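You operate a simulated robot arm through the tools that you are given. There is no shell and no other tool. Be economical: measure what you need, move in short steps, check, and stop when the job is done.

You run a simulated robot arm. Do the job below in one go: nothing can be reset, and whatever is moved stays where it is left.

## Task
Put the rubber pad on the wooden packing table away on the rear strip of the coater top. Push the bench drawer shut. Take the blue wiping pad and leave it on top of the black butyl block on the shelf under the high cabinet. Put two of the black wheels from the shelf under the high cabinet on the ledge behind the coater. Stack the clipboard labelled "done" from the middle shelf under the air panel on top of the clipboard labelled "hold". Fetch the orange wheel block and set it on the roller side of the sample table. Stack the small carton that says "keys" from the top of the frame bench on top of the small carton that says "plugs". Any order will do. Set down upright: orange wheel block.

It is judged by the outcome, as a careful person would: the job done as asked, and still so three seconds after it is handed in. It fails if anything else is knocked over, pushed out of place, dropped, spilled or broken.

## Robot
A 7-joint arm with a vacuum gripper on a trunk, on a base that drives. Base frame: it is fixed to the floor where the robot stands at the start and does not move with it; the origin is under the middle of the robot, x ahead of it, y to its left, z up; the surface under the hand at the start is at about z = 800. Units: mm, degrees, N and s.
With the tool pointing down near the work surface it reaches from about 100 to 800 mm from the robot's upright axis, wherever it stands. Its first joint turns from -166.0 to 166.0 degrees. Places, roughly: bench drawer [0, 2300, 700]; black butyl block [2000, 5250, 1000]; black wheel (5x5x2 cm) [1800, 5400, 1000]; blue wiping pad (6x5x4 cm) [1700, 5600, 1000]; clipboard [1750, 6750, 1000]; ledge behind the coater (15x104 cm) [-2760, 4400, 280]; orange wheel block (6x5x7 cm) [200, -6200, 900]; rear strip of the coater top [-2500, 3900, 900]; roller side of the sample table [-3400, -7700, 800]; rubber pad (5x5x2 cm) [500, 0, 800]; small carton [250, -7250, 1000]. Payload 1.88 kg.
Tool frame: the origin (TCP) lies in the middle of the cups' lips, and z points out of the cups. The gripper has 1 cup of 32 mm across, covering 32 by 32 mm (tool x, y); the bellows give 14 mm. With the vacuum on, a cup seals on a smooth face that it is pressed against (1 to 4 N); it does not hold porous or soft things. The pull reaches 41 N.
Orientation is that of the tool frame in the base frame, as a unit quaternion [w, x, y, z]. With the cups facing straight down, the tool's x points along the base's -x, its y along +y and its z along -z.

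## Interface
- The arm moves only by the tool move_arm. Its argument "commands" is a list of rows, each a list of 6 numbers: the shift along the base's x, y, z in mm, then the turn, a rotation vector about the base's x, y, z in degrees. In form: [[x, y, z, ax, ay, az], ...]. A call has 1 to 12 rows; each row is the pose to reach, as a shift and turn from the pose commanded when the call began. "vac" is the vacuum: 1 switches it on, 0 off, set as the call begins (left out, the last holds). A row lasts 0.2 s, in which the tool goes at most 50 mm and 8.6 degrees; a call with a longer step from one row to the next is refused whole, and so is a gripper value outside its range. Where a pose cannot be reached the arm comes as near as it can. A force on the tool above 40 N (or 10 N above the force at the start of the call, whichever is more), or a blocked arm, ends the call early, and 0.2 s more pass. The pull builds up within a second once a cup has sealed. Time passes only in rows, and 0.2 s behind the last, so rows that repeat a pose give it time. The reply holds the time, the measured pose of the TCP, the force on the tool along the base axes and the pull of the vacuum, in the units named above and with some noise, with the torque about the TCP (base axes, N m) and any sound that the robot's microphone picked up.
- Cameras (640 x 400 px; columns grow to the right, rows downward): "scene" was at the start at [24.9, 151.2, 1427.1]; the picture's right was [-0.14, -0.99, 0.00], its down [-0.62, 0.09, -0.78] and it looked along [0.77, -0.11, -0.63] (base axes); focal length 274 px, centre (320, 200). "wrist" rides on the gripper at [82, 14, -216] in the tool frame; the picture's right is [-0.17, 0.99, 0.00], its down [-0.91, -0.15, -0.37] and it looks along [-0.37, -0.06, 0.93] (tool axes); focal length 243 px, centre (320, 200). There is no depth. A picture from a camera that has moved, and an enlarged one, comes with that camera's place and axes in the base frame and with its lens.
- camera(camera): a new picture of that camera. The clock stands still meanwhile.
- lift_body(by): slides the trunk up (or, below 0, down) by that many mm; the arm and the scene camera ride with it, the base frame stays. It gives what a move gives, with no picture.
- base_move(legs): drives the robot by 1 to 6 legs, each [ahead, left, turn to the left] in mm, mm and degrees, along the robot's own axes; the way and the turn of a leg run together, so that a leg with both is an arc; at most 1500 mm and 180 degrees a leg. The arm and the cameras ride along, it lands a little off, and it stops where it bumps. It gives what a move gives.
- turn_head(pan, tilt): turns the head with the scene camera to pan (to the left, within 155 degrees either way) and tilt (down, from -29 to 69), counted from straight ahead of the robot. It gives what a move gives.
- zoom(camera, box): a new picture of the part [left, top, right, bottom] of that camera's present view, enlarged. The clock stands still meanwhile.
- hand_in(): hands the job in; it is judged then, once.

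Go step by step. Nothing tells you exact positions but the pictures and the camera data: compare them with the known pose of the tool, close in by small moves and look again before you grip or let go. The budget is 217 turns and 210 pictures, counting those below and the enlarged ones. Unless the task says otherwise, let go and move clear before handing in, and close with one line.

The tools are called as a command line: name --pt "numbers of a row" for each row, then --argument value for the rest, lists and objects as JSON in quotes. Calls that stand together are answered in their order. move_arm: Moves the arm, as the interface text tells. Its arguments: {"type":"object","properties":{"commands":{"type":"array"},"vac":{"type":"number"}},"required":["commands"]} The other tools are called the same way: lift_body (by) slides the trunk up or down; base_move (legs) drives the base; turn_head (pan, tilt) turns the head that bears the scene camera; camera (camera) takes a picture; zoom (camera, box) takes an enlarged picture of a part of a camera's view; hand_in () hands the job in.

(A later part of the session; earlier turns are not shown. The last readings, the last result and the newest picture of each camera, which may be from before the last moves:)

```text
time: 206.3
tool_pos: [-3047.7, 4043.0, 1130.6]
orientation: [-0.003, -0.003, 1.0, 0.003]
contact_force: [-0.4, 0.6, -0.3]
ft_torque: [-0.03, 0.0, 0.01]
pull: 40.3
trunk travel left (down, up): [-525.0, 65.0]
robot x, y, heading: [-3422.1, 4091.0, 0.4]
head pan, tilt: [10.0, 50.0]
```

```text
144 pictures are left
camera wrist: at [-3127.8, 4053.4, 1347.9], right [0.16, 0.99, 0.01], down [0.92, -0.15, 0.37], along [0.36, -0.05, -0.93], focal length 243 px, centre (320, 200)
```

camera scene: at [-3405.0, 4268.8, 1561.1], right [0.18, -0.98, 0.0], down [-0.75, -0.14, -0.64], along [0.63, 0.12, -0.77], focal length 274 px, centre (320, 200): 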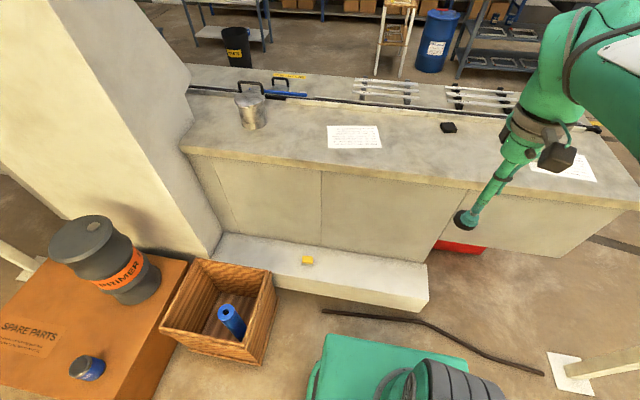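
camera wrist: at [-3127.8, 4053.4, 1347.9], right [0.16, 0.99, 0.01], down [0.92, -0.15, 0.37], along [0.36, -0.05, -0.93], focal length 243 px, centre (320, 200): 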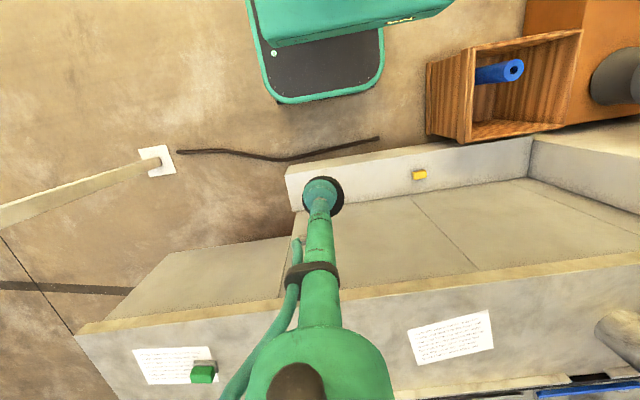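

I'll place the first wheel at about [-2775, 4045]. I'm lowering the trunk, then extending.

lift_body --by -480

move_arm --pt "40 0 -10 0 0 0" --pt "80 0 -30 0 0 0" --pt "120 0 -50 0 0 0" --pt "160 0 -75 0 0 0" --pt "200 0 -100 0 0 0" --pt "240 0 -130 0 0 0" --pt "273 0 -160 0 0 0" --pt "273 0 -205 0 0 0" --pt "273 0 -250 0 0 0" --pt "273 0 -290 0 0 0" --pt "273 0 -290 0 0 0"

camera --camera "scene"

camera --camera "wrist"

```text
refused: -480 is not a number from -400 to 400
```

```text
time: 208.7
tool_pos: [-2772.4, 4044.7, 839.8]
orientation: [-0.003, -0.002, 1.0, 0.004]
contact_force: [0.3, 0.1, -0.3]
ft_torque: [-0.03, -0.04, 0.01]
pull: 41.0
trunk travel left (down, up): [-525.0, 65.0]
robot x, y, heading: [-3417.3, 4094.2, 0.1]
head pan, tilt: [10.0, 50.0]
```

```text
143 pictures are left
camera scene: at [-3404.8, 4268.8, 1561.1], right [0.18, -0.98, 0.0], down [-0.75, -0.14, -0.64], along [0.63, 0.12, -0.77], focal length 274 px, centre (320, 200)
```

scene: 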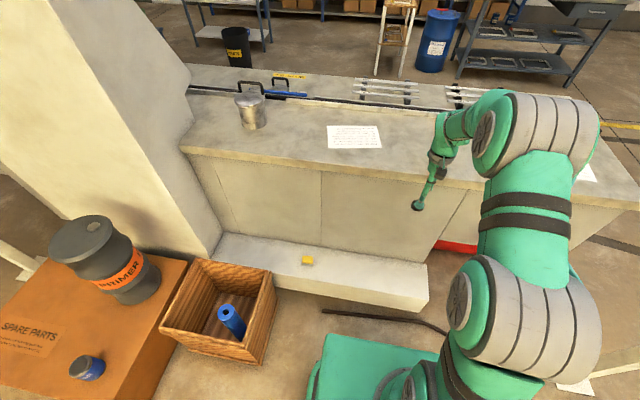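

```text
142 pictures are left
camera wrist: at [-2853.2, 4056.2, 1056.8], right [0.16, 0.99, 0.01], down [0.92, -0.15, 0.37], along [0.36, -0.05, -0.93], focal length 243 px, centre (320, 200)
```

wrist: 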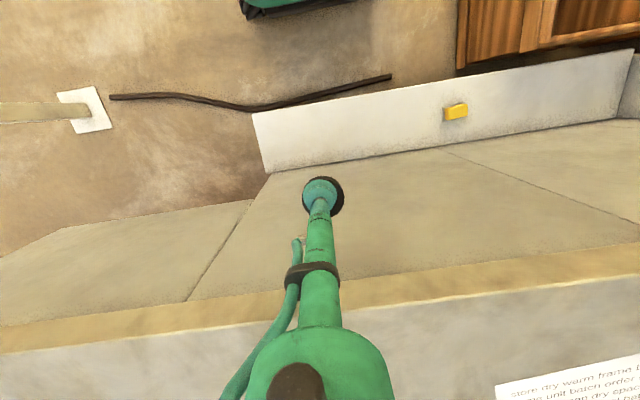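

The arm now hangs over the ledge. I'll lower the trunk in two stages.

lift_body --by -300

camera --camera "scene"

camera --camera "wrist"

```text
time: 211.7
tool_pos: [-2772.3, 4045.3, 540.4]
orientation: [-0.003, -0.002, 1.0, 0.003]
contact_force: [-0.4, -0.8, -0.9]
ft_torque: [0.0, 0.01, 0.02]
pull: 40.7
trunk travel left (down, up): [-225.0, 365.0]
robot x, y, heading: [-3418.3, 4092.7, 0.6]
head pan, tilt: [10.0, 50.0]
```

```text
141 pictures are left
camera scene: at [-3405.1, 4268.8, 1261.1], right [0.18, -0.98, 0.0], down [-0.75, -0.14, -0.64], along [0.63, 0.12, -0.77], focal length 274 px, centre (320, 200)
```

scene: 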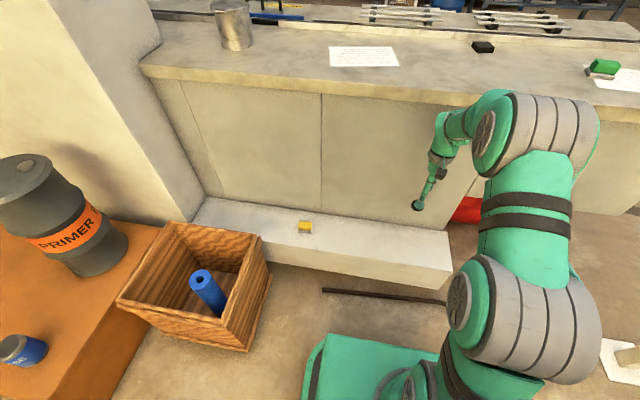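

```text
140 pictures are left
camera wrist: at [-2853.5, 4056.1, 757.4], right [0.16, 0.99, 0.01], down [0.92, -0.15, 0.37], along [0.36, -0.05, -0.93], focal length 243 px, centre (320, 200)
```

wrist: 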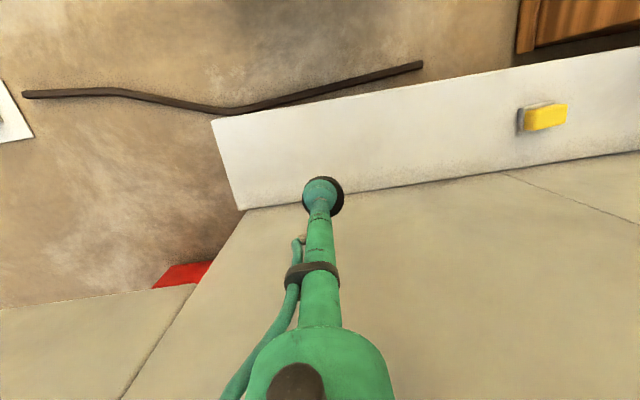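

lift_body --by -200

camera --camera "wrist"

camera --camera "scene"

```text
time: 213.9
tool_pos: [-2772.5, 4046.3, 340.9]
orientation: [-0.002, -0.003, 1.0, 0.003]
contact_force: [0.5, 0.1, -0.5]
ft_torque: [0.02, 0.02, -0.01]
pull: 40.1
trunk travel left (down, up): [-25.0, 565.0]
robot x, y, heading: [-3422.4, 4091.2, 0.6]
head pan, tilt: [10.0, 50.0]
```

```text
139 pictures are left
camera wrist: at [-2853.4, 4056.1, 557.4], right [0.16, 0.99, 0.01], down [0.92, -0.15, 0.37], along [0.36, -0.05, -0.93], focal length 243 px, centre (320, 200)
```

wrist: 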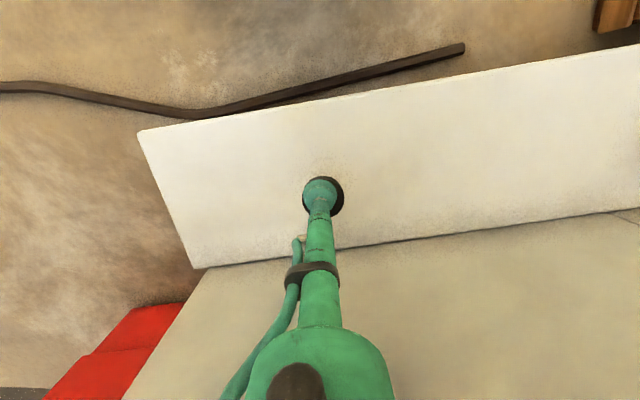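

```text
138 pictures are left
camera scene: at [-3405.1, 4268.8, 1061.1], right [0.18, -0.98, 0.0], down [-0.75, -0.14, -0.64], along [0.63, 0.12, -0.77], focal length 274 px, centre (320, 200)
```

scene: 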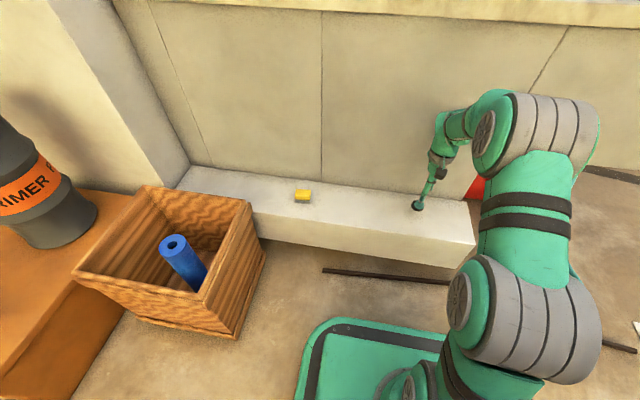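

Well centred on the ledge. I'll go down with the arm in small steps.

move_arm --pt "0 0 -15 0 0 0" --pt "0 0 -28 0 0 0" --pt "0 0 -33 0 0 0" --pt "0 0 -33 0 0 0"

move_arm --pt "0 0 -3 0 0 0" --pt "0 0 -6 0 0 0" --pt "0 0 -6 0 0 0"

```text
time: 214.9
tool_pos: [-2772.8, 4044.0, 305.9]
orientation: [-0.003, -0.003, 1.0, 0.004]
contact_force: [-1.3, -0.2, 0.1]
ft_torque: [0.0, -0.01, 0.04]
pull: 40.7
trunk travel left (down, up): [-25.0, 565.0]
robot x, y, heading: [-3421.5, 4092.5, 0.6]
head pan, tilt: [10.0, 50.0]
```

```text
time: 215.7
tool_pos: [-2771.5, 4044.5, 302.0]
orientation: [-0.004, -0.002, 1.0, 0.004]
contact_force: [0.1, 0.3, 0.1]
ft_torque: [-0.02, 0.01, 0.0]
pull: 41.0
trunk travel left (down, up): [-25.0, 565.0]
robot x, y, heading: [-3418.7, 4091.9, 0.3]
head pan, tilt: [10.0, 50.0]
```

move_arm --pt "0 0 -2 0 0 0" --pt "0 0 -4 0 0 0" --pt "0 0 -4 0 0 0"

zoom --camera "scene" --box '[370, 150, 470, 230]'

```text
time: 216.5
tool_pos: [-2772.3, 4046.1, 298.5]
orientation: [-0.003, -0.003, 1.0, 0.004]
contact_force: [-2.6, 0.4, 5.9]
ft_torque: [-0.05, -0.04, 0.0]
pull: 40.8
trunk travel left (down, up): [-25.0, 565.0]
robot x, y, heading: [-3419.9, 4092.6, 0.2]
head pan, tilt: [10.0, 50.0]
```

```text
5.00 times, centred on (420, 190) of scene
camera zoom: at [-3405.6, 4268.8, 1061.2], right [0.18, -0.98, 0.0], down [-0.75, -0.14, -0.64], along [0.63, 0.12, -0.77], focal length 1372 px, centre (-180, 250)
```

zoom: 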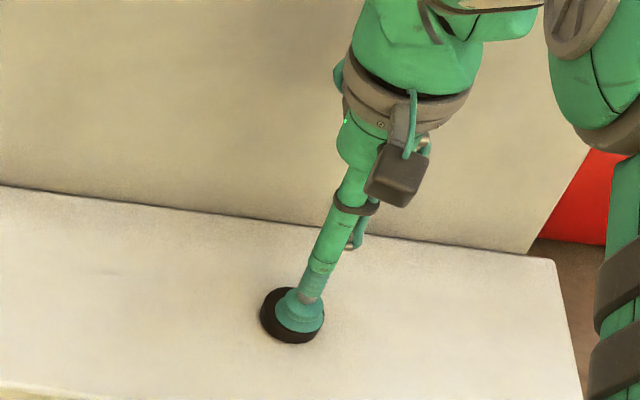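

Contact at 6 N. I'll release and rise.

move_arm --pt "0 0 0 0 0 0" --pt "0 0 0 0 0 0" --pt "0 0 0 0 0 0" --pt "0 0 0 0 0 0" --vac 0

move_arm --pt "0 0 10 0 0 0" --pt "0 0 40 0 0 0" --pt "0 0 80 0 0 0"

lift_body --by 350

camera --camera "wrist"

```text
time: 217.5
tool_pos: [-2773.4, 4044.8, 297.2]
orientation: [-0.003, -0.003, 1.0, 0.004]
contact_force: [-0.5, 0.3, 0.3]
ft_torque: [-0.01, 0.03, 0.03]
pull: 0.1
trunk travel left (down, up): [-25.0, 565.0]
robot x, y, heading: [-3418.5, 4091.0, 0.5]
head pan, tilt: [10.0, 50.0]
```

```text
time: 218.3
tool_pos: [-2772.9, 4045.0, 374.9]
orientation: [-0.005, -0.003, 1.0, 0.003]
contact_force: [-1.3, -0.8, -0.1]
ft_torque: [0.01, 0.01, 0.0]
pull: 0.1
trunk travel left (down, up): [-25.0, 565.0]
robot x, y, heading: [-3421.5, 4091.7, 0.4]
head pan, tilt: [10.0, 50.0]
```

```text
time: 221.7
tool_pos: [-2771.6, 4044.6, 725.2]
orientation: [-0.004, -0.002, 1.0, 0.004]
contact_force: [0.5, -0.6, -0.6]
ft_torque: [-0.02, 0.01, 0.01]
pull: 0.1
trunk travel left (down, up): [-375.0, 215.0]
robot x, y, heading: [-3419.3, 4089.5, 0.5]
head pan, tilt: [10.0, 50.0]
```

```text
136 pictures are left
camera wrist: at [-2852.7, 4055.3, 942.3], right [0.16, 0.99, 0.01], down [0.92, -0.15, 0.37], along [0.36, -0.05, -0.93], focal length 243 px, centre (320, 200)
```

wrist: 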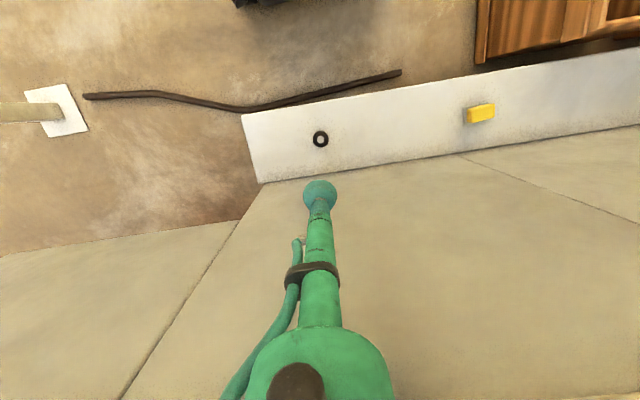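

Wheel one is on the ledge. I'll retract the arm and go back for wheel B by the same route.

move_arm --pt "0 0 40 0 0 0" --pt "-15 0 80 0 0 0" --pt "-45 0 110 0 0 0" --pt "-85 0 130 0 0 0" --pt "-125 0 150 0 0 0" --pt "-165 0 165 0 0 0" --pt "-205 0 175 0 0 0" --pt "-245 0 180 0 0 0" --pt "-275 0 180 0 0 0"

base_move --legs '[[-230, 0, -0.4], [0, -750, 0], [0, -780, 0]]'

lift_body --by 150

```text
time: 223.7
tool_pos: [-3046.3, 4044.3, 904.7]
orientation: [-0.004, -0.003, 1.0, 0.003]
contact_force: [-0.1, 0.3, -0.1]
ft_torque: [0.02, 0.01, 0.02]
pull: 0.1
trunk travel left (down, up): [-375.0, 215.0]
robot x, y, heading: [-3417.5, 4090.9, 0.3]
head pan, tilt: [10.0, 50.0]
```

```text
time: 232.9
tool_pos: [-3298.3, 2521.1, 906.3]
orientation: [-0.003, 0.005, 1.0, 0.004]
contact_force: [0.9, -1.1, -0.2]
ft_torque: [-0.01, -0.01, -0.02]
pull: 0.1
trunk travel left (down, up): [-375.0, 215.0]
robot x, y, heading: [-3670.3, 2576.5, -0.2]
head pan, tilt: [10.0, 50.0]
```

```text
time: 234.6
tool_pos: [-3297.7, 2521.8, 1055.0]
orientation: [-0.004, 0.005, 1.0, 0.004]
contact_force: [-0.1, -0.2, -0.1]
ft_torque: [0.04, 0.01, 0.01]
pull: 0.1
trunk travel left (down, up): [-525.0, 65.0]
robot x, y, heading: [-3667.2, 2573.7, -0.6]
head pan, tilt: [10.0, 50.0]
```

base_move --legs '[[1400, 20, 0.5], [1100, 60, 0], [0, 1450, 0], [200, 1000, 0]]'

turn_head --pan 10 --tilt 30

```text
time: 258.5
tool_pos: [-683.5, 5098.6, 1055.3]
orientation: [-0.004, -0.025, 1.0, 0.003]
contact_force: [0.1, 0.7, 0.8]
ft_torque: [-0.01, 0.03, -0.03]
pull: 0.1
trunk travel left (down, up): [-525.0, 65.0]
robot x, y, heading: [-1058.1, 5133.7, 3.0]
head pan, tilt: [10.0, 50.0]
```

```text
time: 259.3
tool_pos: [-682.6, 5099.3, 1055.5]
orientation: [-0.004, -0.024, 1.0, 0.004]
contact_force: [-0.3, -1.6, 0.8]
ft_torque: [0.01, -0.01, 0.0]
pull: 0.1
trunk travel left (down, up): [-525.0, 65.0]
robot x, y, heading: [-1057.1, 5127.9, 3.1]
head pan, tilt: [10.0, 30.0]
```

base_move --legs '[[1400, 0, -3], [600, 40, 0], [235, 300, 0]]'

camera --camera "wrist"

camera --camera "scene"

```text
time: 271.2
tool_pos: [1542.7, 5443.1, 1055.3]
orientation: [-0.003, 0.006, 1.0, 0.003]
contact_force: [-0.1, 0.2, 0.7]
ft_torque: [0.0, -0.01, -0.02]
pull: 0.1
trunk travel left (down, up): [-525.0, 65.0]
robot x, y, heading: [1171.5, 5493.7, -0.4]
head pan, tilt: [10.0, 30.0]
```

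```text
135 pictures are left
camera wrist: at [1462.9, 5454.3, 1272.6], right [0.18, 0.98, 0.01], down [0.91, -0.17, 0.37], along [0.36, -0.06, -0.93], focal length 243 px, centre (320, 200)
```

wrist: 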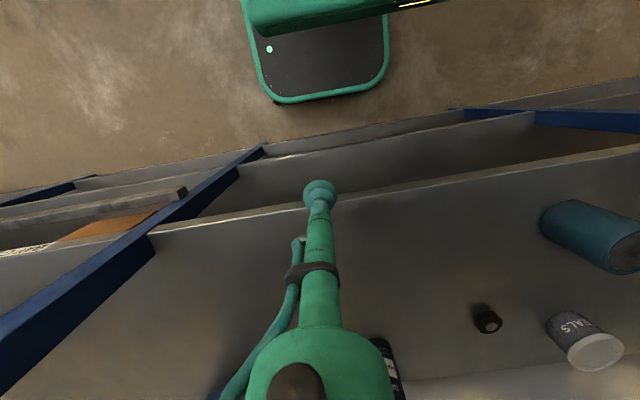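

```text
134 pictures are left
camera scene: at [1202.7, 5674.8, 1590.6], right [0.16, -0.99, 0.0], down [-0.49, -0.08, -0.87], along [0.85, 0.14, -0.5], focal length 274 px, centre (320, 200)
```

scene: 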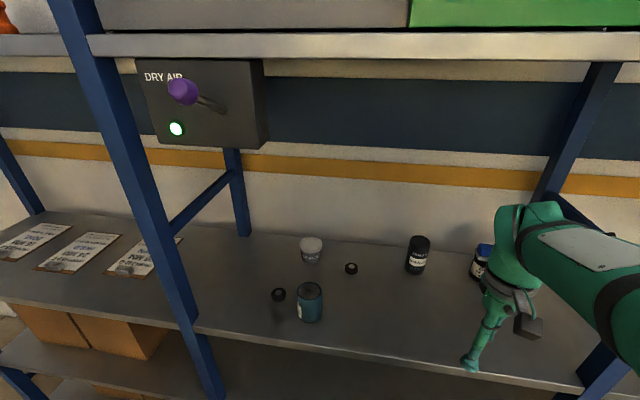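

Wheel B is at about [1855, 5677]. I'll move over it.

move_arm --pt "34 25 15 0 0 0" --pt "70 52 30 0 0 0" --pt "107 80 40 0 0 0" --pt "145 108 40 0 0 0" --pt "183 137 40 0 0 0" --pt "221 165 40 0 0 0" --pt "259 193 35 0 0 0" --pt "290 217 25 0 0 0" --pt "308 230 10 0 0 0" --pt "308 230 0 0 0 0" --pt "308 230 0 0 0 0"

camera --camera "wrist"

zoom --camera "scene" --box '[270, 210, 430, 310]'

```text
time: 273.6
tool_pos: [1852.2, 5672.0, 1056.3]
orientation: [-0.002, 0.006, 1.0, 0.004]
contact_force: [0.6, -0.5, -0.3]
ft_torque: [-0.01, -0.02, -0.01]
pull: 0.1
trunk travel left (down, up): [-525.0, 65.0]
robot x, y, heading: [1170.8, 5497.3, -0.7]
head pan, tilt: [10.0, 30.0]
```

```text
133 pictures are left
camera wrist: at [1771.4, 5684.3, 1273.4], right [0.18, 0.98, 0.01], down [0.91, -0.17, 0.37], along [0.36, -0.06, -0.93], focal length 243 px, centre (320, 200)
```

wrist: 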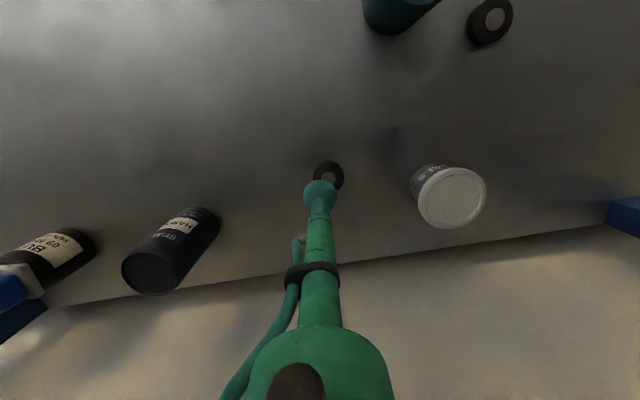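

```text
4.00 times, centred on (350, 260) of scene
camera zoom: at [1202.6, 5674.8, 1590.6], right [0.16, -0.99, 0.0], down [-0.49, -0.08, -0.87], along [0.85, 0.14, -0.5], focal length 1098 px, centre (200, -40)
```

zoom: 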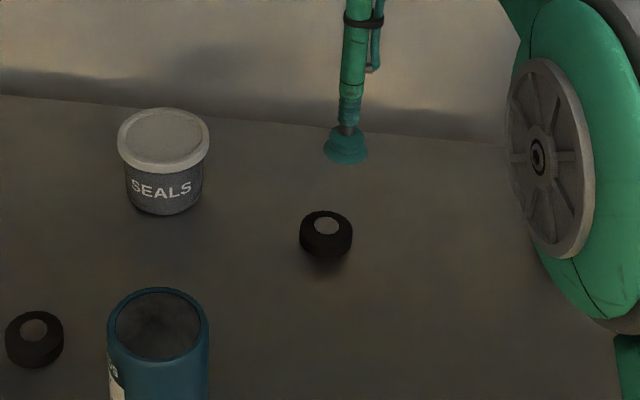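

move_arm --pt "4 9 -40 0 0 0" --pt "4 9 -70 0 0 0" --pt "4 9 -82 0 0 0" --pt "4 9 -86 0 0 0" --pt "4 9 -86 0 0 0" --vac 1

```text
time: 274.9
tool_pos: [1855.7, 5680.7, 968.3]
orientation: [-0.002, 0.005, 1.0, 0.003]
contact_force: [0.7, 0.3, 0.0]
ft_torque: [-0.02, -0.05, 0.01]
pull: 40.4
trunk travel left (down, up): [-525.0, 65.0]
robot x, y, heading: [1173.5, 5494.5, -0.7]
head pan, tilt: [10.0, 30.0]
```

move_arm --pt "0 0 20 0 0 0" --pt "0 0 65 0 0 0" --pt "0 0 110 0 0 0" --pt "-35 -27 125 0 0 0" --pt "-72 -54 130 0 0 0" --pt "-110 -83 130 0 0 0" --pt "-148 -112 130 0 0 0" --pt "-186 -141 130 0 0 0" --pt "-224 -170 130 0 0 0" --pt "-262 -199 130 0 0 0" --pt "-292 -222 130 0 0 0" --pt "-312 -238 130 0 0 0"

camera --camera "wrist"

base_move --legs '[[-300, -290, 0.6], [-1400, 0, 0], [-700, -1000, 0], [-100, -1480, 0]]'

```text
time: 277.4
tool_pos: [1542.7, 5443.2, 1099.8]
orientation: [-0.004, 0.005, 1.0, 0.004]
contact_force: [-0.3, 0.0, -0.5]
ft_torque: [0.01, -0.02, -0.02]
pull: 40.6
trunk travel left (down, up): [-525.0, 65.0]
robot x, y, heading: [1169.8, 5496.6, -0.7]
head pan, tilt: [10.0, 30.0]
```

```text
131 pictures are left
camera wrist: at [1461.5, 5455.3, 1317.2], right [0.18, 0.98, 0.01], down [0.91, -0.17, 0.37], along [0.36, -0.06, -0.93], focal length 243 px, centre (320, 200)
```

wrist: 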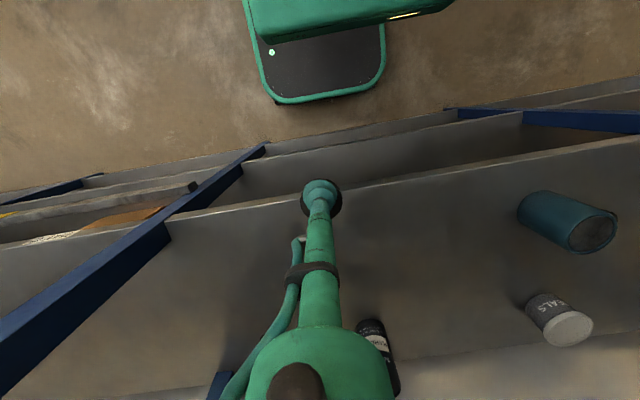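

```text
time: 299.2
tool_pos: [-925.6, 2686.6, 1100.1]
orientation: [-0.004, -0.004, 1.0, 0.004]
contact_force: [-0.3, 0.3, -0.7]
ft_torque: [0.06, -0.02, -0.01]
pull: 40.3
trunk travel left (down, up): [-525.0, 65.0]
robot x, y, heading: [-1301.3, 2728.7, 0.5]
head pan, tilt: [10.0, 30.0]
```

base_move --legs '[[-1400, -120, 0], [-970, -30, 0], [0, 820, 0], [0, 820, 0]]'

turn_head --pan 10 --tilt 50

camera --camera "scene"

```text
time: 319.1
tool_pos: [-3309.1, 4192.3, 1099.5]
orientation: [-0.003, 0.006, 1.0, 0.004]
contact_force: [-0.4, 1.0, -0.1]
ft_torque: [-0.03, 0.0, 0.04]
pull: 40.8
trunk travel left (down, up): [-525.0, 65.0]
robot x, y, heading: [-3680.2, 4242.7, -0.6]
head pan, tilt: [10.0, 30.0]
```

```text
time: 319.9
tool_pos: [-3308.8, 4194.0, 1100.3]
orientation: [-0.004, 0.006, 1.0, 0.004]
contact_force: [-0.2, -0.8, -0.7]
ft_torque: [0.03, 0.01, 0.0]
pull: 40.6
trunk travel left (down, up): [-525.0, 65.0]
robot x, y, heading: [-3679.5, 4243.7, -0.7]
head pan, tilt: [10.0, 50.0]
```

```text
130 pictures are left
camera scene: at [-3661.4, 4421.7, 1561.1], right [0.16, -0.99, 0.0], down [-0.76, -0.12, -0.64], along [0.63, 0.1, -0.77], focal length 274 px, centre (320, 200)
```

scene: 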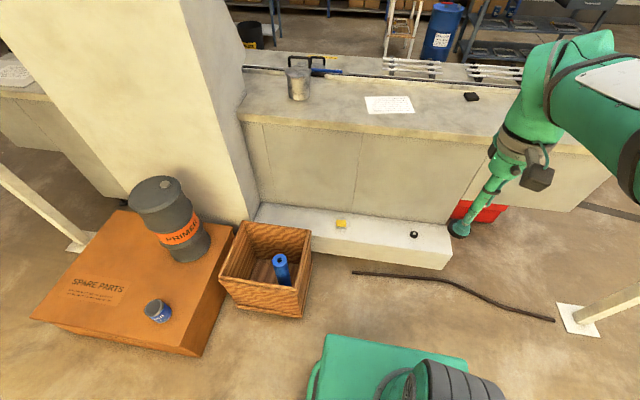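

base_move --legs '[[255, -30, 0.6]]'

move_arm --pt "40 0 -10 0 0 0" --pt "80 0 -30 0 0 0" --pt "120 0 -50 0 0 0" --pt "160 0 -75 0 0 0" --pt "200 0 -100 0 0 0" --pt "240 0 -130 0 0 0" --pt "275 0 -160 0 0 0" --pt "279 0 -205 0 0 0" --pt "279 0 -250 0 0 0" --pt "279 0 -260 0 0 0" --pt "279 0 -260 0 0 0"

lift_body --by -300

camera --camera "wrist"

```text
time: 321.7
tool_pos: [-3054.2, 4165.1, 1100.1]
orientation: [-0.004, 0.0, 1.0, 0.003]
contact_force: [0.2, 0.6, -0.2]
ft_torque: [0.06, -0.03, -0.01]
pull: 40.4
trunk travel left (down, up): [-525.0, 65.0]
robot x, y, heading: [-3424.7, 4214.4, -0.3]
head pan, tilt: [10.0, 50.0]
```

```text
time: 324.1
tool_pos: [-2774.5, 4165.6, 841.3]
orientation: [-0.003, 0.001, 1.0, 0.003]
contact_force: [-0.2, -0.2, -0.5]
ft_torque: [0.03, 0.0, 0.0]
pull: 40.7
trunk travel left (down, up): [-525.0, 65.0]
robot x, y, heading: [-3426.8, 4216.3, 0.1]
head pan, tilt: [10.0, 50.0]
```

```text
time: 327.1
tool_pos: [-2775.2, 4164.9, 540.6]
orientation: [-0.004, 0.002, 1.0, 0.004]
contact_force: [1.1, 0.0, 0.6]
ft_torque: [0.01, -0.01, 0.02]
pull: 40.7
trunk travel left (down, up): [-225.0, 365.0]
robot x, y, heading: [-3425.6, 4211.9, 0.1]
head pan, tilt: [10.0, 50.0]
```

```text
129 pictures are left
camera wrist: at [-2855.4, 4177.0, 758.4], right [0.17, 0.99, 0.01], down [0.92, -0.16, 0.37], along [0.36, -0.06, -0.93], focal length 243 px, centre (320, 200)
```

wrist: 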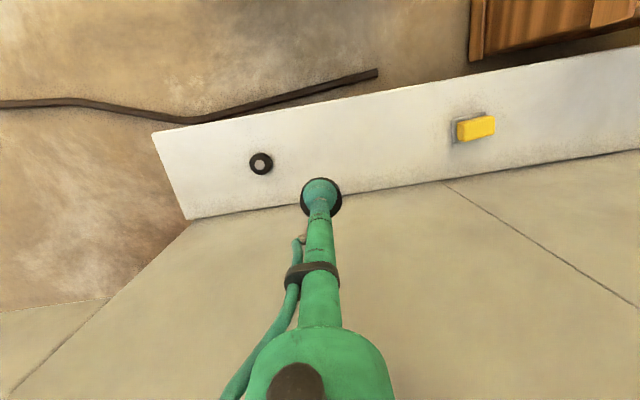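

lift_body --by -200

move_arm --pt "0 0 -15 0 0 0" --pt "0 0 -28 0 0 0" --pt "0 0 -36 0 0 0" --pt "0 0 -38 0 0 0" --pt "0 0 -38 0 0 0"

move_arm --pt "0 0 -2 0 0 0" --pt "0 0 -4 0 0 0" --pt "0 0 -4 0 0 0"

camera --camera "wrist"

```text
time: 329.3
tool_pos: [-2774.4, 4166.3, 341.7]
orientation: [-0.004, 0.001, 1.0, 0.003]
contact_force: [-0.2, -1.0, -0.4]
ft_torque: [0.02, 0.01, 0.02]
pull: 40.8
trunk travel left (down, up): [-25.0, 565.0]
robot x, y, heading: [-3425.1, 4212.1, -0.2]
head pan, tilt: [10.0, 50.0]
```

```text
time: 330.5
tool_pos: [-2775.5, 4164.6, 303.3]
orientation: [-0.003, 0.001, 1.0, 0.004]
contact_force: [0.4, -0.4, -0.1]
ft_torque: [-0.04, -0.01, -0.03]
pull: 40.6
trunk travel left (down, up): [-25.0, 565.0]
robot x, y, heading: [-3426.1, 4211.7, 0.1]
head pan, tilt: [10.0, 50.0]
```

```text
time: 331.3
tool_pos: [-2773.9, 4165.4, 299.3]
orientation: [-0.003, 0.001, 1.0, 0.003]
contact_force: [0.0, 0.3, -0.4]
ft_torque: [-0.02, -0.03, 0.01]
pull: 40.6
trunk travel left (down, up): [-25.0, 565.0]
robot x, y, heading: [-3424.4, 4215.7, 0.1]
head pan, tilt: [10.0, 50.0]
```

```text
128 pictures are left
camera wrist: at [-2855.3, 4177.1, 516.0], right [0.17, 0.99, 0.01], down [0.92, -0.16, 0.37], along [0.36, -0.06, -0.93], focal length 243 px, centre (320, 200)
```

wrist: 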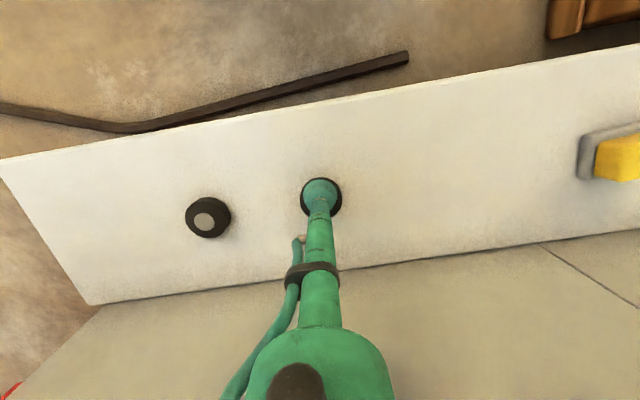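

move_arm --pt "0 0 -2 0 0 0" --pt "0 0 -3 0 0 0" --pt "0 0 -3 0 0 0"

```text
time: 332.1
tool_pos: [-2774.1, 4165.9, 297.2]
orientation: [-0.003, 0.0, 1.0, 0.004]
contact_force: [-2.5, -0.3, 9.1]
ft_torque: [-0.08, -0.1, 0.0]
pull: 40.9
trunk travel left (down, up): [-25.0, 565.0]
robot x, y, heading: [-3423.0, 4215.0, -0.2]
head pan, tilt: [10.0, 50.0]
```

Contact. I'll release and rise.

move_arm --pt "0 0 0 0 0 0" --pt "0 0 0 0 0 0" --pt "0 0 0 0 0 0" --pt "0 0 0 0 0 0" --vac 0

move_arm --pt "0 0 10 0 0 0" --pt "0 0 40 0 0 0" --pt "0 0 80 0 0 0"

lift_body --by 350

move_arm --pt "0 0 40 0 0 0" --pt "-15 0 80 0 0 0" --pt "-45 0 110 0 0 0" --pt "-85 0 130 0 0 0" --pt "-125 0 150 0 0 0" --pt "-165 0 165 0 0 0" --pt "-205 0 175 0 0 0" --pt "-245 0 180 0 0 0" --pt "-275 0 180 0 0 0"

camera --camera "wrist"

```text
time: 333.1
tool_pos: [-2775.9, 4165.6, 296.4]
orientation: [-0.003, 0.001, 1.0, 0.002]
contact_force: [-0.3, 0.6, 1.2]
ft_torque: [-0.05, 0.01, -0.01]
pull: 0.1
trunk travel left (down, up): [-25.0, 565.0]
robot x, y, heading: [-3424.5, 4211.0, -0.0]
head pan, tilt: [10.0, 50.0]
```

```text
time: 333.9
tool_pos: [-2775.2, 4166.2, 375.5]
orientation: [-0.004, 0.002, 1.0, 0.004]
contact_force: [0.1, -0.2, -0.8]
ft_torque: [-0.02, -0.03, 0.01]
pull: 0.2
trunk travel left (down, up): [-25.0, 565.0]
robot x, y, heading: [-3424.6, 4212.1, 0.0]
head pan, tilt: [10.0, 50.0]
```

```text
time: 337.3
tool_pos: [-2774.2, 4167.0, 725.3]
orientation: [-0.003, 0.001, 1.0, 0.004]
contact_force: [-0.6, 0.3, -0.7]
ft_torque: [0.0, 0.01, 0.04]
pull: 0.1
trunk travel left (down, up): [-375.0, 215.0]
robot x, y, heading: [-3424.5, 4214.4, 0.0]
head pan, tilt: [10.0, 50.0]
```

```text
time: 339.3
tool_pos: [-3047.1, 4166.3, 905.5]
orientation: [-0.004, 0.001, 1.0, 0.003]
contact_force: [-0.9, 0.6, 0.0]
ft_torque: [-0.03, 0.01, 0.0]
pull: 0.1
trunk travel left (down, up): [-375.0, 215.0]
robot x, y, heading: [-3426.6, 4214.6, -0.0]
head pan, tilt: [10.0, 50.0]
```

```text
127 pictures are left
camera wrist: at [-3129.0, 4178.0, 1122.9], right [0.17, 0.99, 0.0], down [0.92, -0.16, 0.37], along [0.36, -0.06, -0.93], focal length 243 px, centre (320, 200)
```

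wrist: 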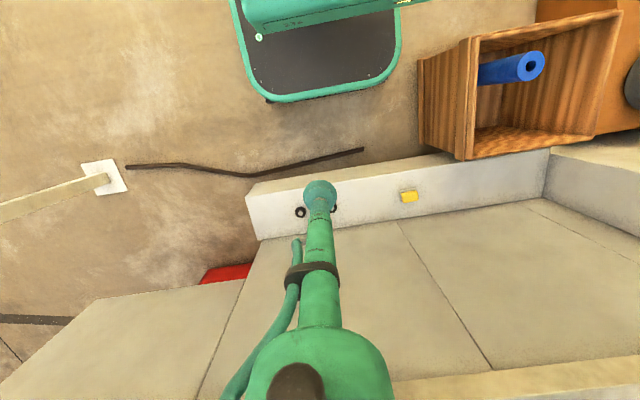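

Both wheels are on the ledge. Next are the clipboards, so I'll drive back to the shelves.

base_move --legs '[[-240, 0, 0], [0, -800, 0], [0, -840, 0], [1400, 60, 0], [1100, 60, 0]]'

lift_body --by 150

base_move --legs '[[0, 1450, 0], [200, 950, 0]]'

```text
time: 360.9
tool_pos: [-782.4, 2609.1, 905.8]
orientation: [-0.004, 0.015, 1.0, 0.004]
contact_force: [0.2, 0.2, 0.5]
ft_torque: [-0.01, 0.03, 0.0]
pull: 0.0
trunk travel left (down, up): [-375.0, 215.0]
robot x, y, heading: [-1156.5, 2667.2, -1.6]
head pan, tilt: [10.0, 50.0]
```

```text
time: 362.6
tool_pos: [-781.4, 2608.5, 1054.7]
orientation: [-0.003, 0.013, 1.0, 0.004]
contact_force: [0.5, 0.3, 0.0]
ft_torque: [0.01, 0.0, 0.02]
pull: 0.1
trunk travel left (down, up): [-525.0, 65.0]
robot x, y, heading: [-1158.5, 2665.7, -1.8]
head pan, tilt: [10.0, 50.0]
```

```text
time: 374.5
tool_pos: [-551.6, 5011.7, 1056.4]
orientation: [-0.004, 0.009, 1.0, 0.003]
contact_force: [0.0, 1.2, 0.2]
ft_torque: [-0.03, 0.04, 0.03]
pull: 0.2
trunk travel left (down, up): [-525.0, 65.0]
robot x, y, heading: [-930.9, 5068.6, -1.2]
head pan, tilt: [10.0, 50.0]
```

base_move --legs '[[1400, 60, 1.2], [620, 150, 0]]'

turn_head --pan 90 --tilt 40

camera --camera "scene"

turn_head --pan 45 --tilt 35

camera --camera "scene"

```text
time: 384.5
tool_pos: [1439.7, 5240.2, 1055.8]
orientation: [-0.003, -0.005, 1.0, 0.003]
contact_force: [0.1, -0.4, -0.2]
ft_torque: [0.0, 0.01, -0.01]
pull: 0.1
trunk travel left (down, up): [-525.0, 65.0]
robot x, y, heading: [1062.6, 5276.8, 0.6]
head pan, tilt: [10.0, 50.0]
```

```text
time: 386.1
tool_pos: [1439.7, 5239.5, 1056.4]
orientation: [-0.003, -0.005, 1.0, 0.004]
contact_force: [-0.4, 0.0, 0.3]
ft_torque: [0.03, 0.02, 0.0]
pull: 0.1
trunk travel left (down, up): [-525.0, 65.0]
robot x, y, heading: [1060.9, 5279.8, 0.7]
head pan, tilt: [90.0, 40.0]
```

```text
126 pictures are left
camera scene: at [997.8, 5529.3, 1575.2], right [1.0, 0.01, 0.0], down [0.01, -0.64, -0.77], along [-0.01, 0.77, -0.64], focal length 274 px, centre (320, 200)
```

scene: 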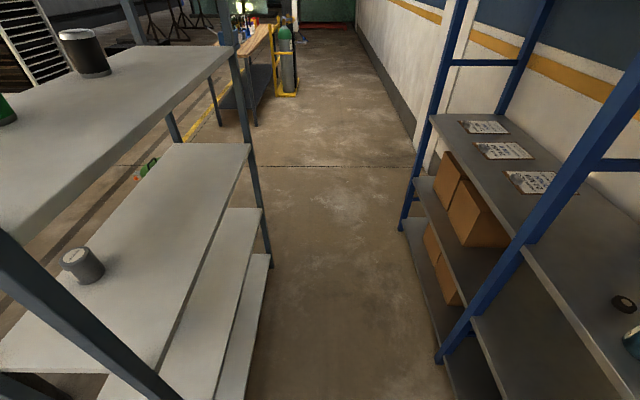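

```text
time: 387.2
tool_pos: [1439.4, 5239.3, 1055.6]
orientation: [-0.004, -0.006, 1.0, 0.003]
contact_force: [-0.5, -0.2, 0.7]
ft_torque: [-0.01, 0.03, -0.01]
pull: 0.1
trunk travel left (down, up): [-525.0, 65.0]
robot x, y, heading: [1061.0, 5278.9, 0.6]
head pan, tilt: [45.0, 35.0]
```

```text
125 pictures are left
camera scene: at [1060.3, 5507.4, 1582.8], right [0.72, -0.7, 0.0], down [-0.4, -0.41, -0.82], along [0.57, 0.59, -0.57], focal length 274 px, centre (320, 200)
```

scene: 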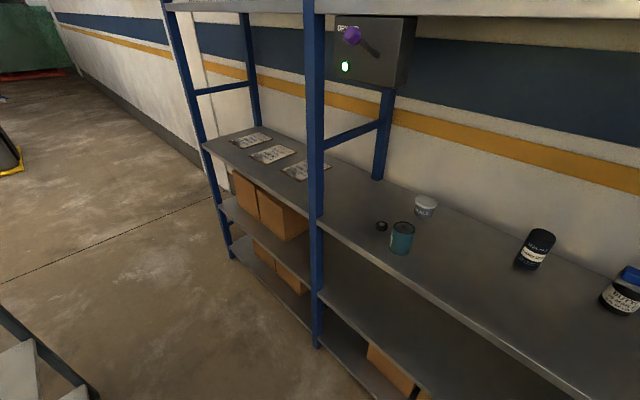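

The corridor between the rack and the shelf is clear. I'll strafe along to the clipboard bay.

base_move --legs '[[55, 700, -0.6], [0, 650, 0]]'

turn_head --pan 5 --tilt 40

camera --camera "scene"

camera --camera "wrist"

```text
time: 394.3
tool_pos: [1507.3, 6587.3, 1055.8]
orientation: [-0.004, 0.01, 1.0, 0.003]
contact_force: [1.2, 0.0, 0.8]
ft_torque: [-0.02, 0.02, -0.01]
pull: 0.1
trunk travel left (down, up): [-525.0, 65.0]
robot x, y, heading: [1130.9, 6637.4, -1.2]
head pan, tilt: [45.0, 35.0]
```

```text
time: 395.4
tool_pos: [1506.9, 6587.1, 1056.1]
orientation: [-0.002, 0.01, 1.0, 0.003]
contact_force: [-0.1, 0.2, -0.6]
ft_torque: [0.02, 0.01, 0.02]
pull: 0.0
trunk travel left (down, up): [-525.0, 65.0]
robot x, y, heading: [1130.6, 6642.9, -1.1]
head pan, tilt: [5.0, 40.0]
```

```text
124 pictures are left
camera scene: at [1158.1, 6811.5, 1575.2], right [0.07, -1.0, 0.0], down [-0.64, -0.04, -0.77], along [0.76, 0.05, -0.64], focal length 274 px, centre (320, 200)
```

scene: 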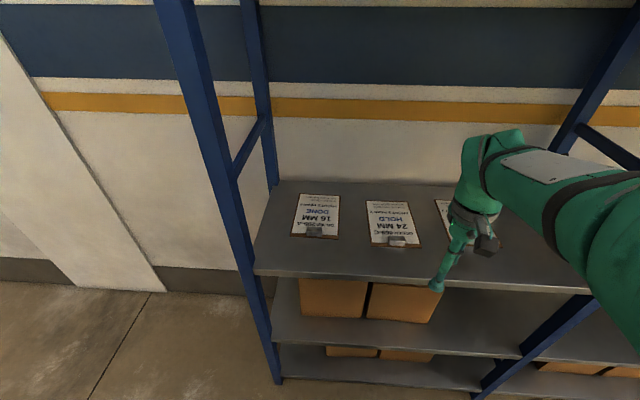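

```text
123 pictures are left
camera wrist: at [1426.2, 6599.9, 1273.0], right [0.19, 0.98, 0.01], down [0.91, -0.18, 0.37], along [0.36, -0.06, -0.93], focal length 243 px, centre (320, 200)
```

wrist: 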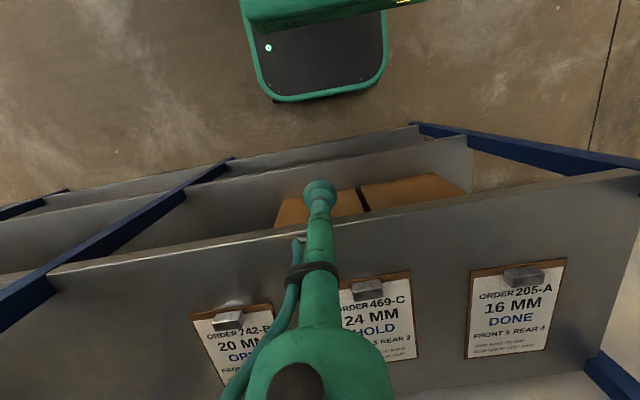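

DONE is on the left at about [1818, 6867], HOLD in the middle at [1797, 6619]. I'll shift left a bit and move over DONE.

base_move --legs '[[0, 110, 1.1]]'

camera --camera "wrist"

```text
time: 396.5
tool_pos: [1508.6, 6700.5, 1055.4]
orientation: [-0.003, 0.002, 1.0, 0.003]
contact_force: [-0.2, 0.4, 1.1]
ft_torque: [0.01, -0.01, -0.01]
pull: 0.2
trunk travel left (down, up): [-525.0, 65.0]
robot x, y, heading: [1132.4, 6749.5, -0.1]
head pan, tilt: [5.0, 40.0]
```

```text
122 pictures are left
camera wrist: at [1428.1, 6713.3, 1273.0], right [0.17, 0.99, 0.01], down [0.92, -0.16, 0.37], along [0.36, -0.06, -0.93], focal length 243 px, centre (320, 200)
```

wrist: 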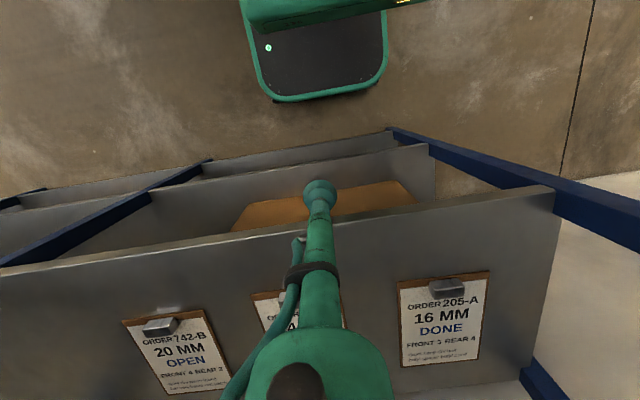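

move_arm --pt "39 21 10 0 0 0" --pt "79 42 10 0 0 0" --pt "118 62 10 0 0 0" --pt "158 83 10 0 0 0" --pt "197 104 10 0 0 0" --pt "236 124 0 0 0 0" --pt "276 145 -10 0 0 0" --pt "313 165 -25 0 0 0" --pt "315 166 -45 0 0 0" --pt "315 166 -45 0 0 0"

camera --camera "wrist"

camera --camera "scene"

```text
time: 398.7
tool_pos: [1823.8, 6866.8, 1011.0]
orientation: [-0.004, 0.002, 1.0, 0.003]
contact_force: [0.1, 0.5, 0.5]
ft_torque: [-0.01, 0.01, 0.01]
pull: 0.0
trunk travel left (down, up): [-525.0, 65.0]
robot x, y, heading: [1134.2, 6748.1, 0.1]
head pan, tilt: [5.0, 40.0]
```

```text
121 pictures are left
camera wrist: at [1742.7, 6878.7, 1228.2], right [0.17, 0.99, 0.01], down [0.92, -0.16, 0.37], along [0.36, -0.06, -0.93], focal length 243 px, centre (320, 200)
```

wrist: 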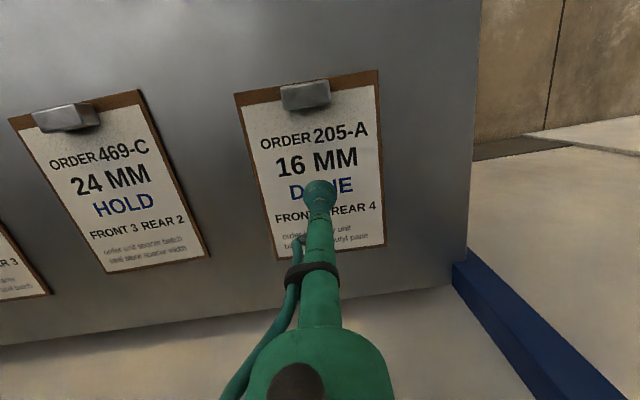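

```text
120 pictures are left
camera scene: at [1156.0, 6919.7, 1575.2], right [0.09, -1.0, 0.0], down [-0.64, -0.06, -0.77], along [0.76, 0.07, -0.64], focal length 274 px, centre (320, 200)
```

scene: 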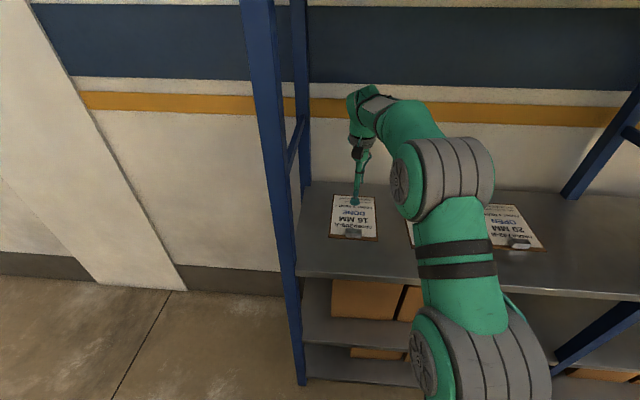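

DONE's centre is [1822, 6865] and HOLD's is [1800, 6626], turned +2.8° relative to DONE; HOLD's clip ends at x≈1730. I'll grip DONE at its centre.

move_arm --pt "-1 -1 -30 0 0 0" --pt "-1 -1 -50 0 0 0" --pt "-1 -1 -56 0 0 0" --pt "-1 -1 -59 0 0 0" --pt "-1 -1 -59 0 0 0" --pt "-1 -1 -59 0 0 0" --vac 1

```text
time: 400.1
tool_pos: [1823.4, 6865.9, 953.5]
orientation: [-0.003, 0.001, 1.0, 0.004]
contact_force: [-0.5, -0.6, 7.2]
ft_torque: [-0.15, -0.06, -0.02]
pull: 41.2
trunk travel left (down, up): [-525.0, 65.0]
robot x, y, heading: [1129.5, 6747.2, -0.2]
head pan, tilt: [5.0, 40.0]
```

Sealed. I'll lift and carry it over HOLD, turned 2.8° and offset 38 mm to clear HOLD's clip.

move_arm --pt "0 0 10 0 0 0" --pt "0 0 40 0 0 0" --pt "0 0 70 0 0 0" --pt "2 -40 75 0 0 0.5" --pt "5 -80 75 0 0 1" --pt "8 -120 75 0 0 1.5" --pt "11 -160 75 0 0 2" --pt "14 -200 75 0 0 2.4" --pt "16 -239 75 0 0 2.8" --pt "16 -239 75 0 0 2.8"

camera --camera "wrist"

camera --camera "scene"

```text
time: 402.3
tool_pos: [1838.3, 6624.5, 1028.0]
orientation: [-0.005, -0.022, 1.0, 0.004]
contact_force: [-0.4, -0.3, -0.8]
ft_torque: [-0.02, -0.05, 0.03]
pull: 41.0
trunk travel left (down, up): [-525.0, 65.0]
robot x, y, heading: [1130.3, 6751.5, 0.0]
head pan, tilt: [5.0, 40.0]
```

```text
119 pictures are left
camera wrist: at [1756.7, 6631.5, 1245.0], right [0.12, 0.99, 0.01], down [0.92, -0.11, 0.37], along [0.37, -0.04, -0.93], focal length 243 px, centre (320, 200)
```

wrist: 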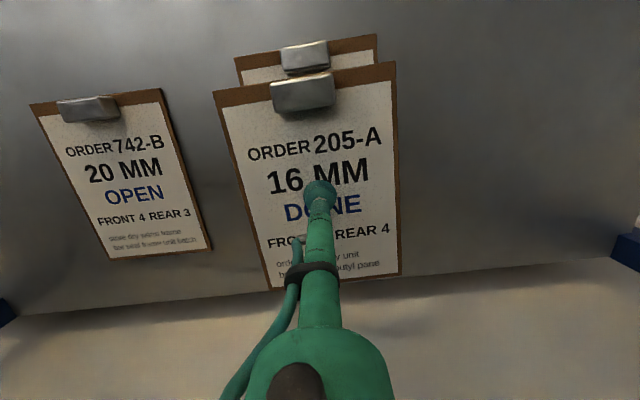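

```text
118 pictures are left
camera scene: at [1156.1, 6919.4, 1575.3], right [0.09, -1.0, 0.0], down [-0.64, -0.06, -0.77], along [0.76, 0.07, -0.64], focal length 274 px, centre (320, 200)
```

scene: 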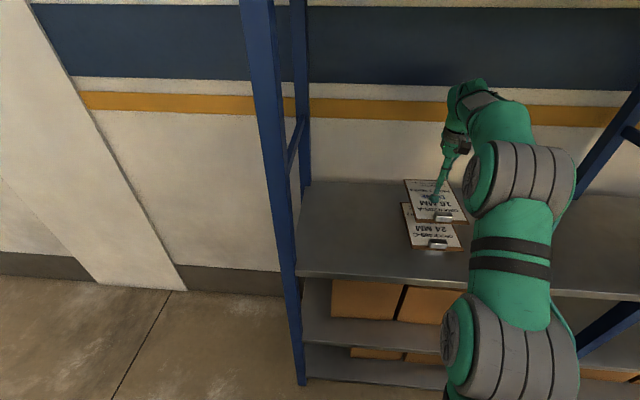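

Aligned. I'll lower it in steps.

move_arm --pt "3 0 -25 0 0 0" --pt "3 0 -45 0 0 0" --pt "3 0 -58 0 0 0" --pt "3 0 -62 0 0 0" --pt "3 0 -62 0 0 0"

move_arm --pt "0 0 -2 0 0 0" --pt "0 0 -4 0 0 0" --pt "0 0 -4 0 0 0"

camera --camera "wrist"

```text
time: 403.5
tool_pos: [1840.9, 6626.6, 964.9]
orientation: [-0.003, -0.023, 1.0, 0.003]
contact_force: [-0.9, 0.4, -0.2]
ft_torque: [0.05, -0.03, -0.03]
pull: 40.7
trunk travel left (down, up): [-525.0, 65.0]
robot x, y, heading: [1129.3, 6749.1, -0.2]
head pan, tilt: [5.0, 40.0]
```

```text
time: 404.3
tool_pos: [1841.4, 6628.3, 961.2]
orientation: [-0.004, -0.023, 1.0, 0.004]
contact_force: [-1.2, 0.4, -0.2]
ft_torque: [0.0, 0.0, 0.0]
pull: 40.5
trunk travel left (down, up): [-525.0, 65.0]
robot x, y, heading: [1127.5, 6747.6, -0.4]
head pan, tilt: [5.0, 40.0]
```

```text
117 pictures are left
camera wrist: at [1760.1, 6635.3, 1178.3], right [0.12, 0.99, 0.01], down [0.92, -0.11, 0.37], along [0.37, -0.04, -0.93], focal length 243 px, centre (320, 200)
```

wrist: 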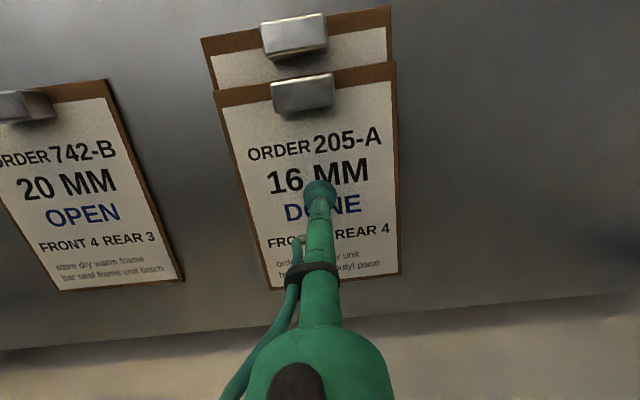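

move_arm --pt "0 0 -2 0 0 0" --pt "0 0 -3 0 0 0" --pt "0 0 -3 0 0 0"

move_arm --pt "0 0 -1 0 0 0" --pt "0 0 -2 0 0 0" --pt "0 0 -2 0 0 0"

```text
time: 405.1
tool_pos: [1841.6, 6627.6, 958.2]
orientation: [-0.003, -0.022, 1.0, 0.004]
contact_force: [-0.4, 0.3, -0.1]
ft_torque: [-0.11, -0.06, -0.03]
pull: 40.6
trunk travel left (down, up): [-525.0, 65.0]
robot x, y, heading: [1133.4, 6745.8, -0.1]
head pan, tilt: [5.0, 40.0]
```

```text
time: 405.9
tool_pos: [1842.4, 6626.8, 957.7]
orientation: [-0.002, -0.023, 1.0, 0.002]
contact_force: [-1.4, 1.2, 7.6]
ft_torque: [-0.11, 0.01, -0.02]
pull: 40.6
trunk travel left (down, up): [-525.0, 65.0]
robot x, y, heading: [1131.0, 6745.5, -0.2]
head pan, tilt: [5.0, 40.0]
```

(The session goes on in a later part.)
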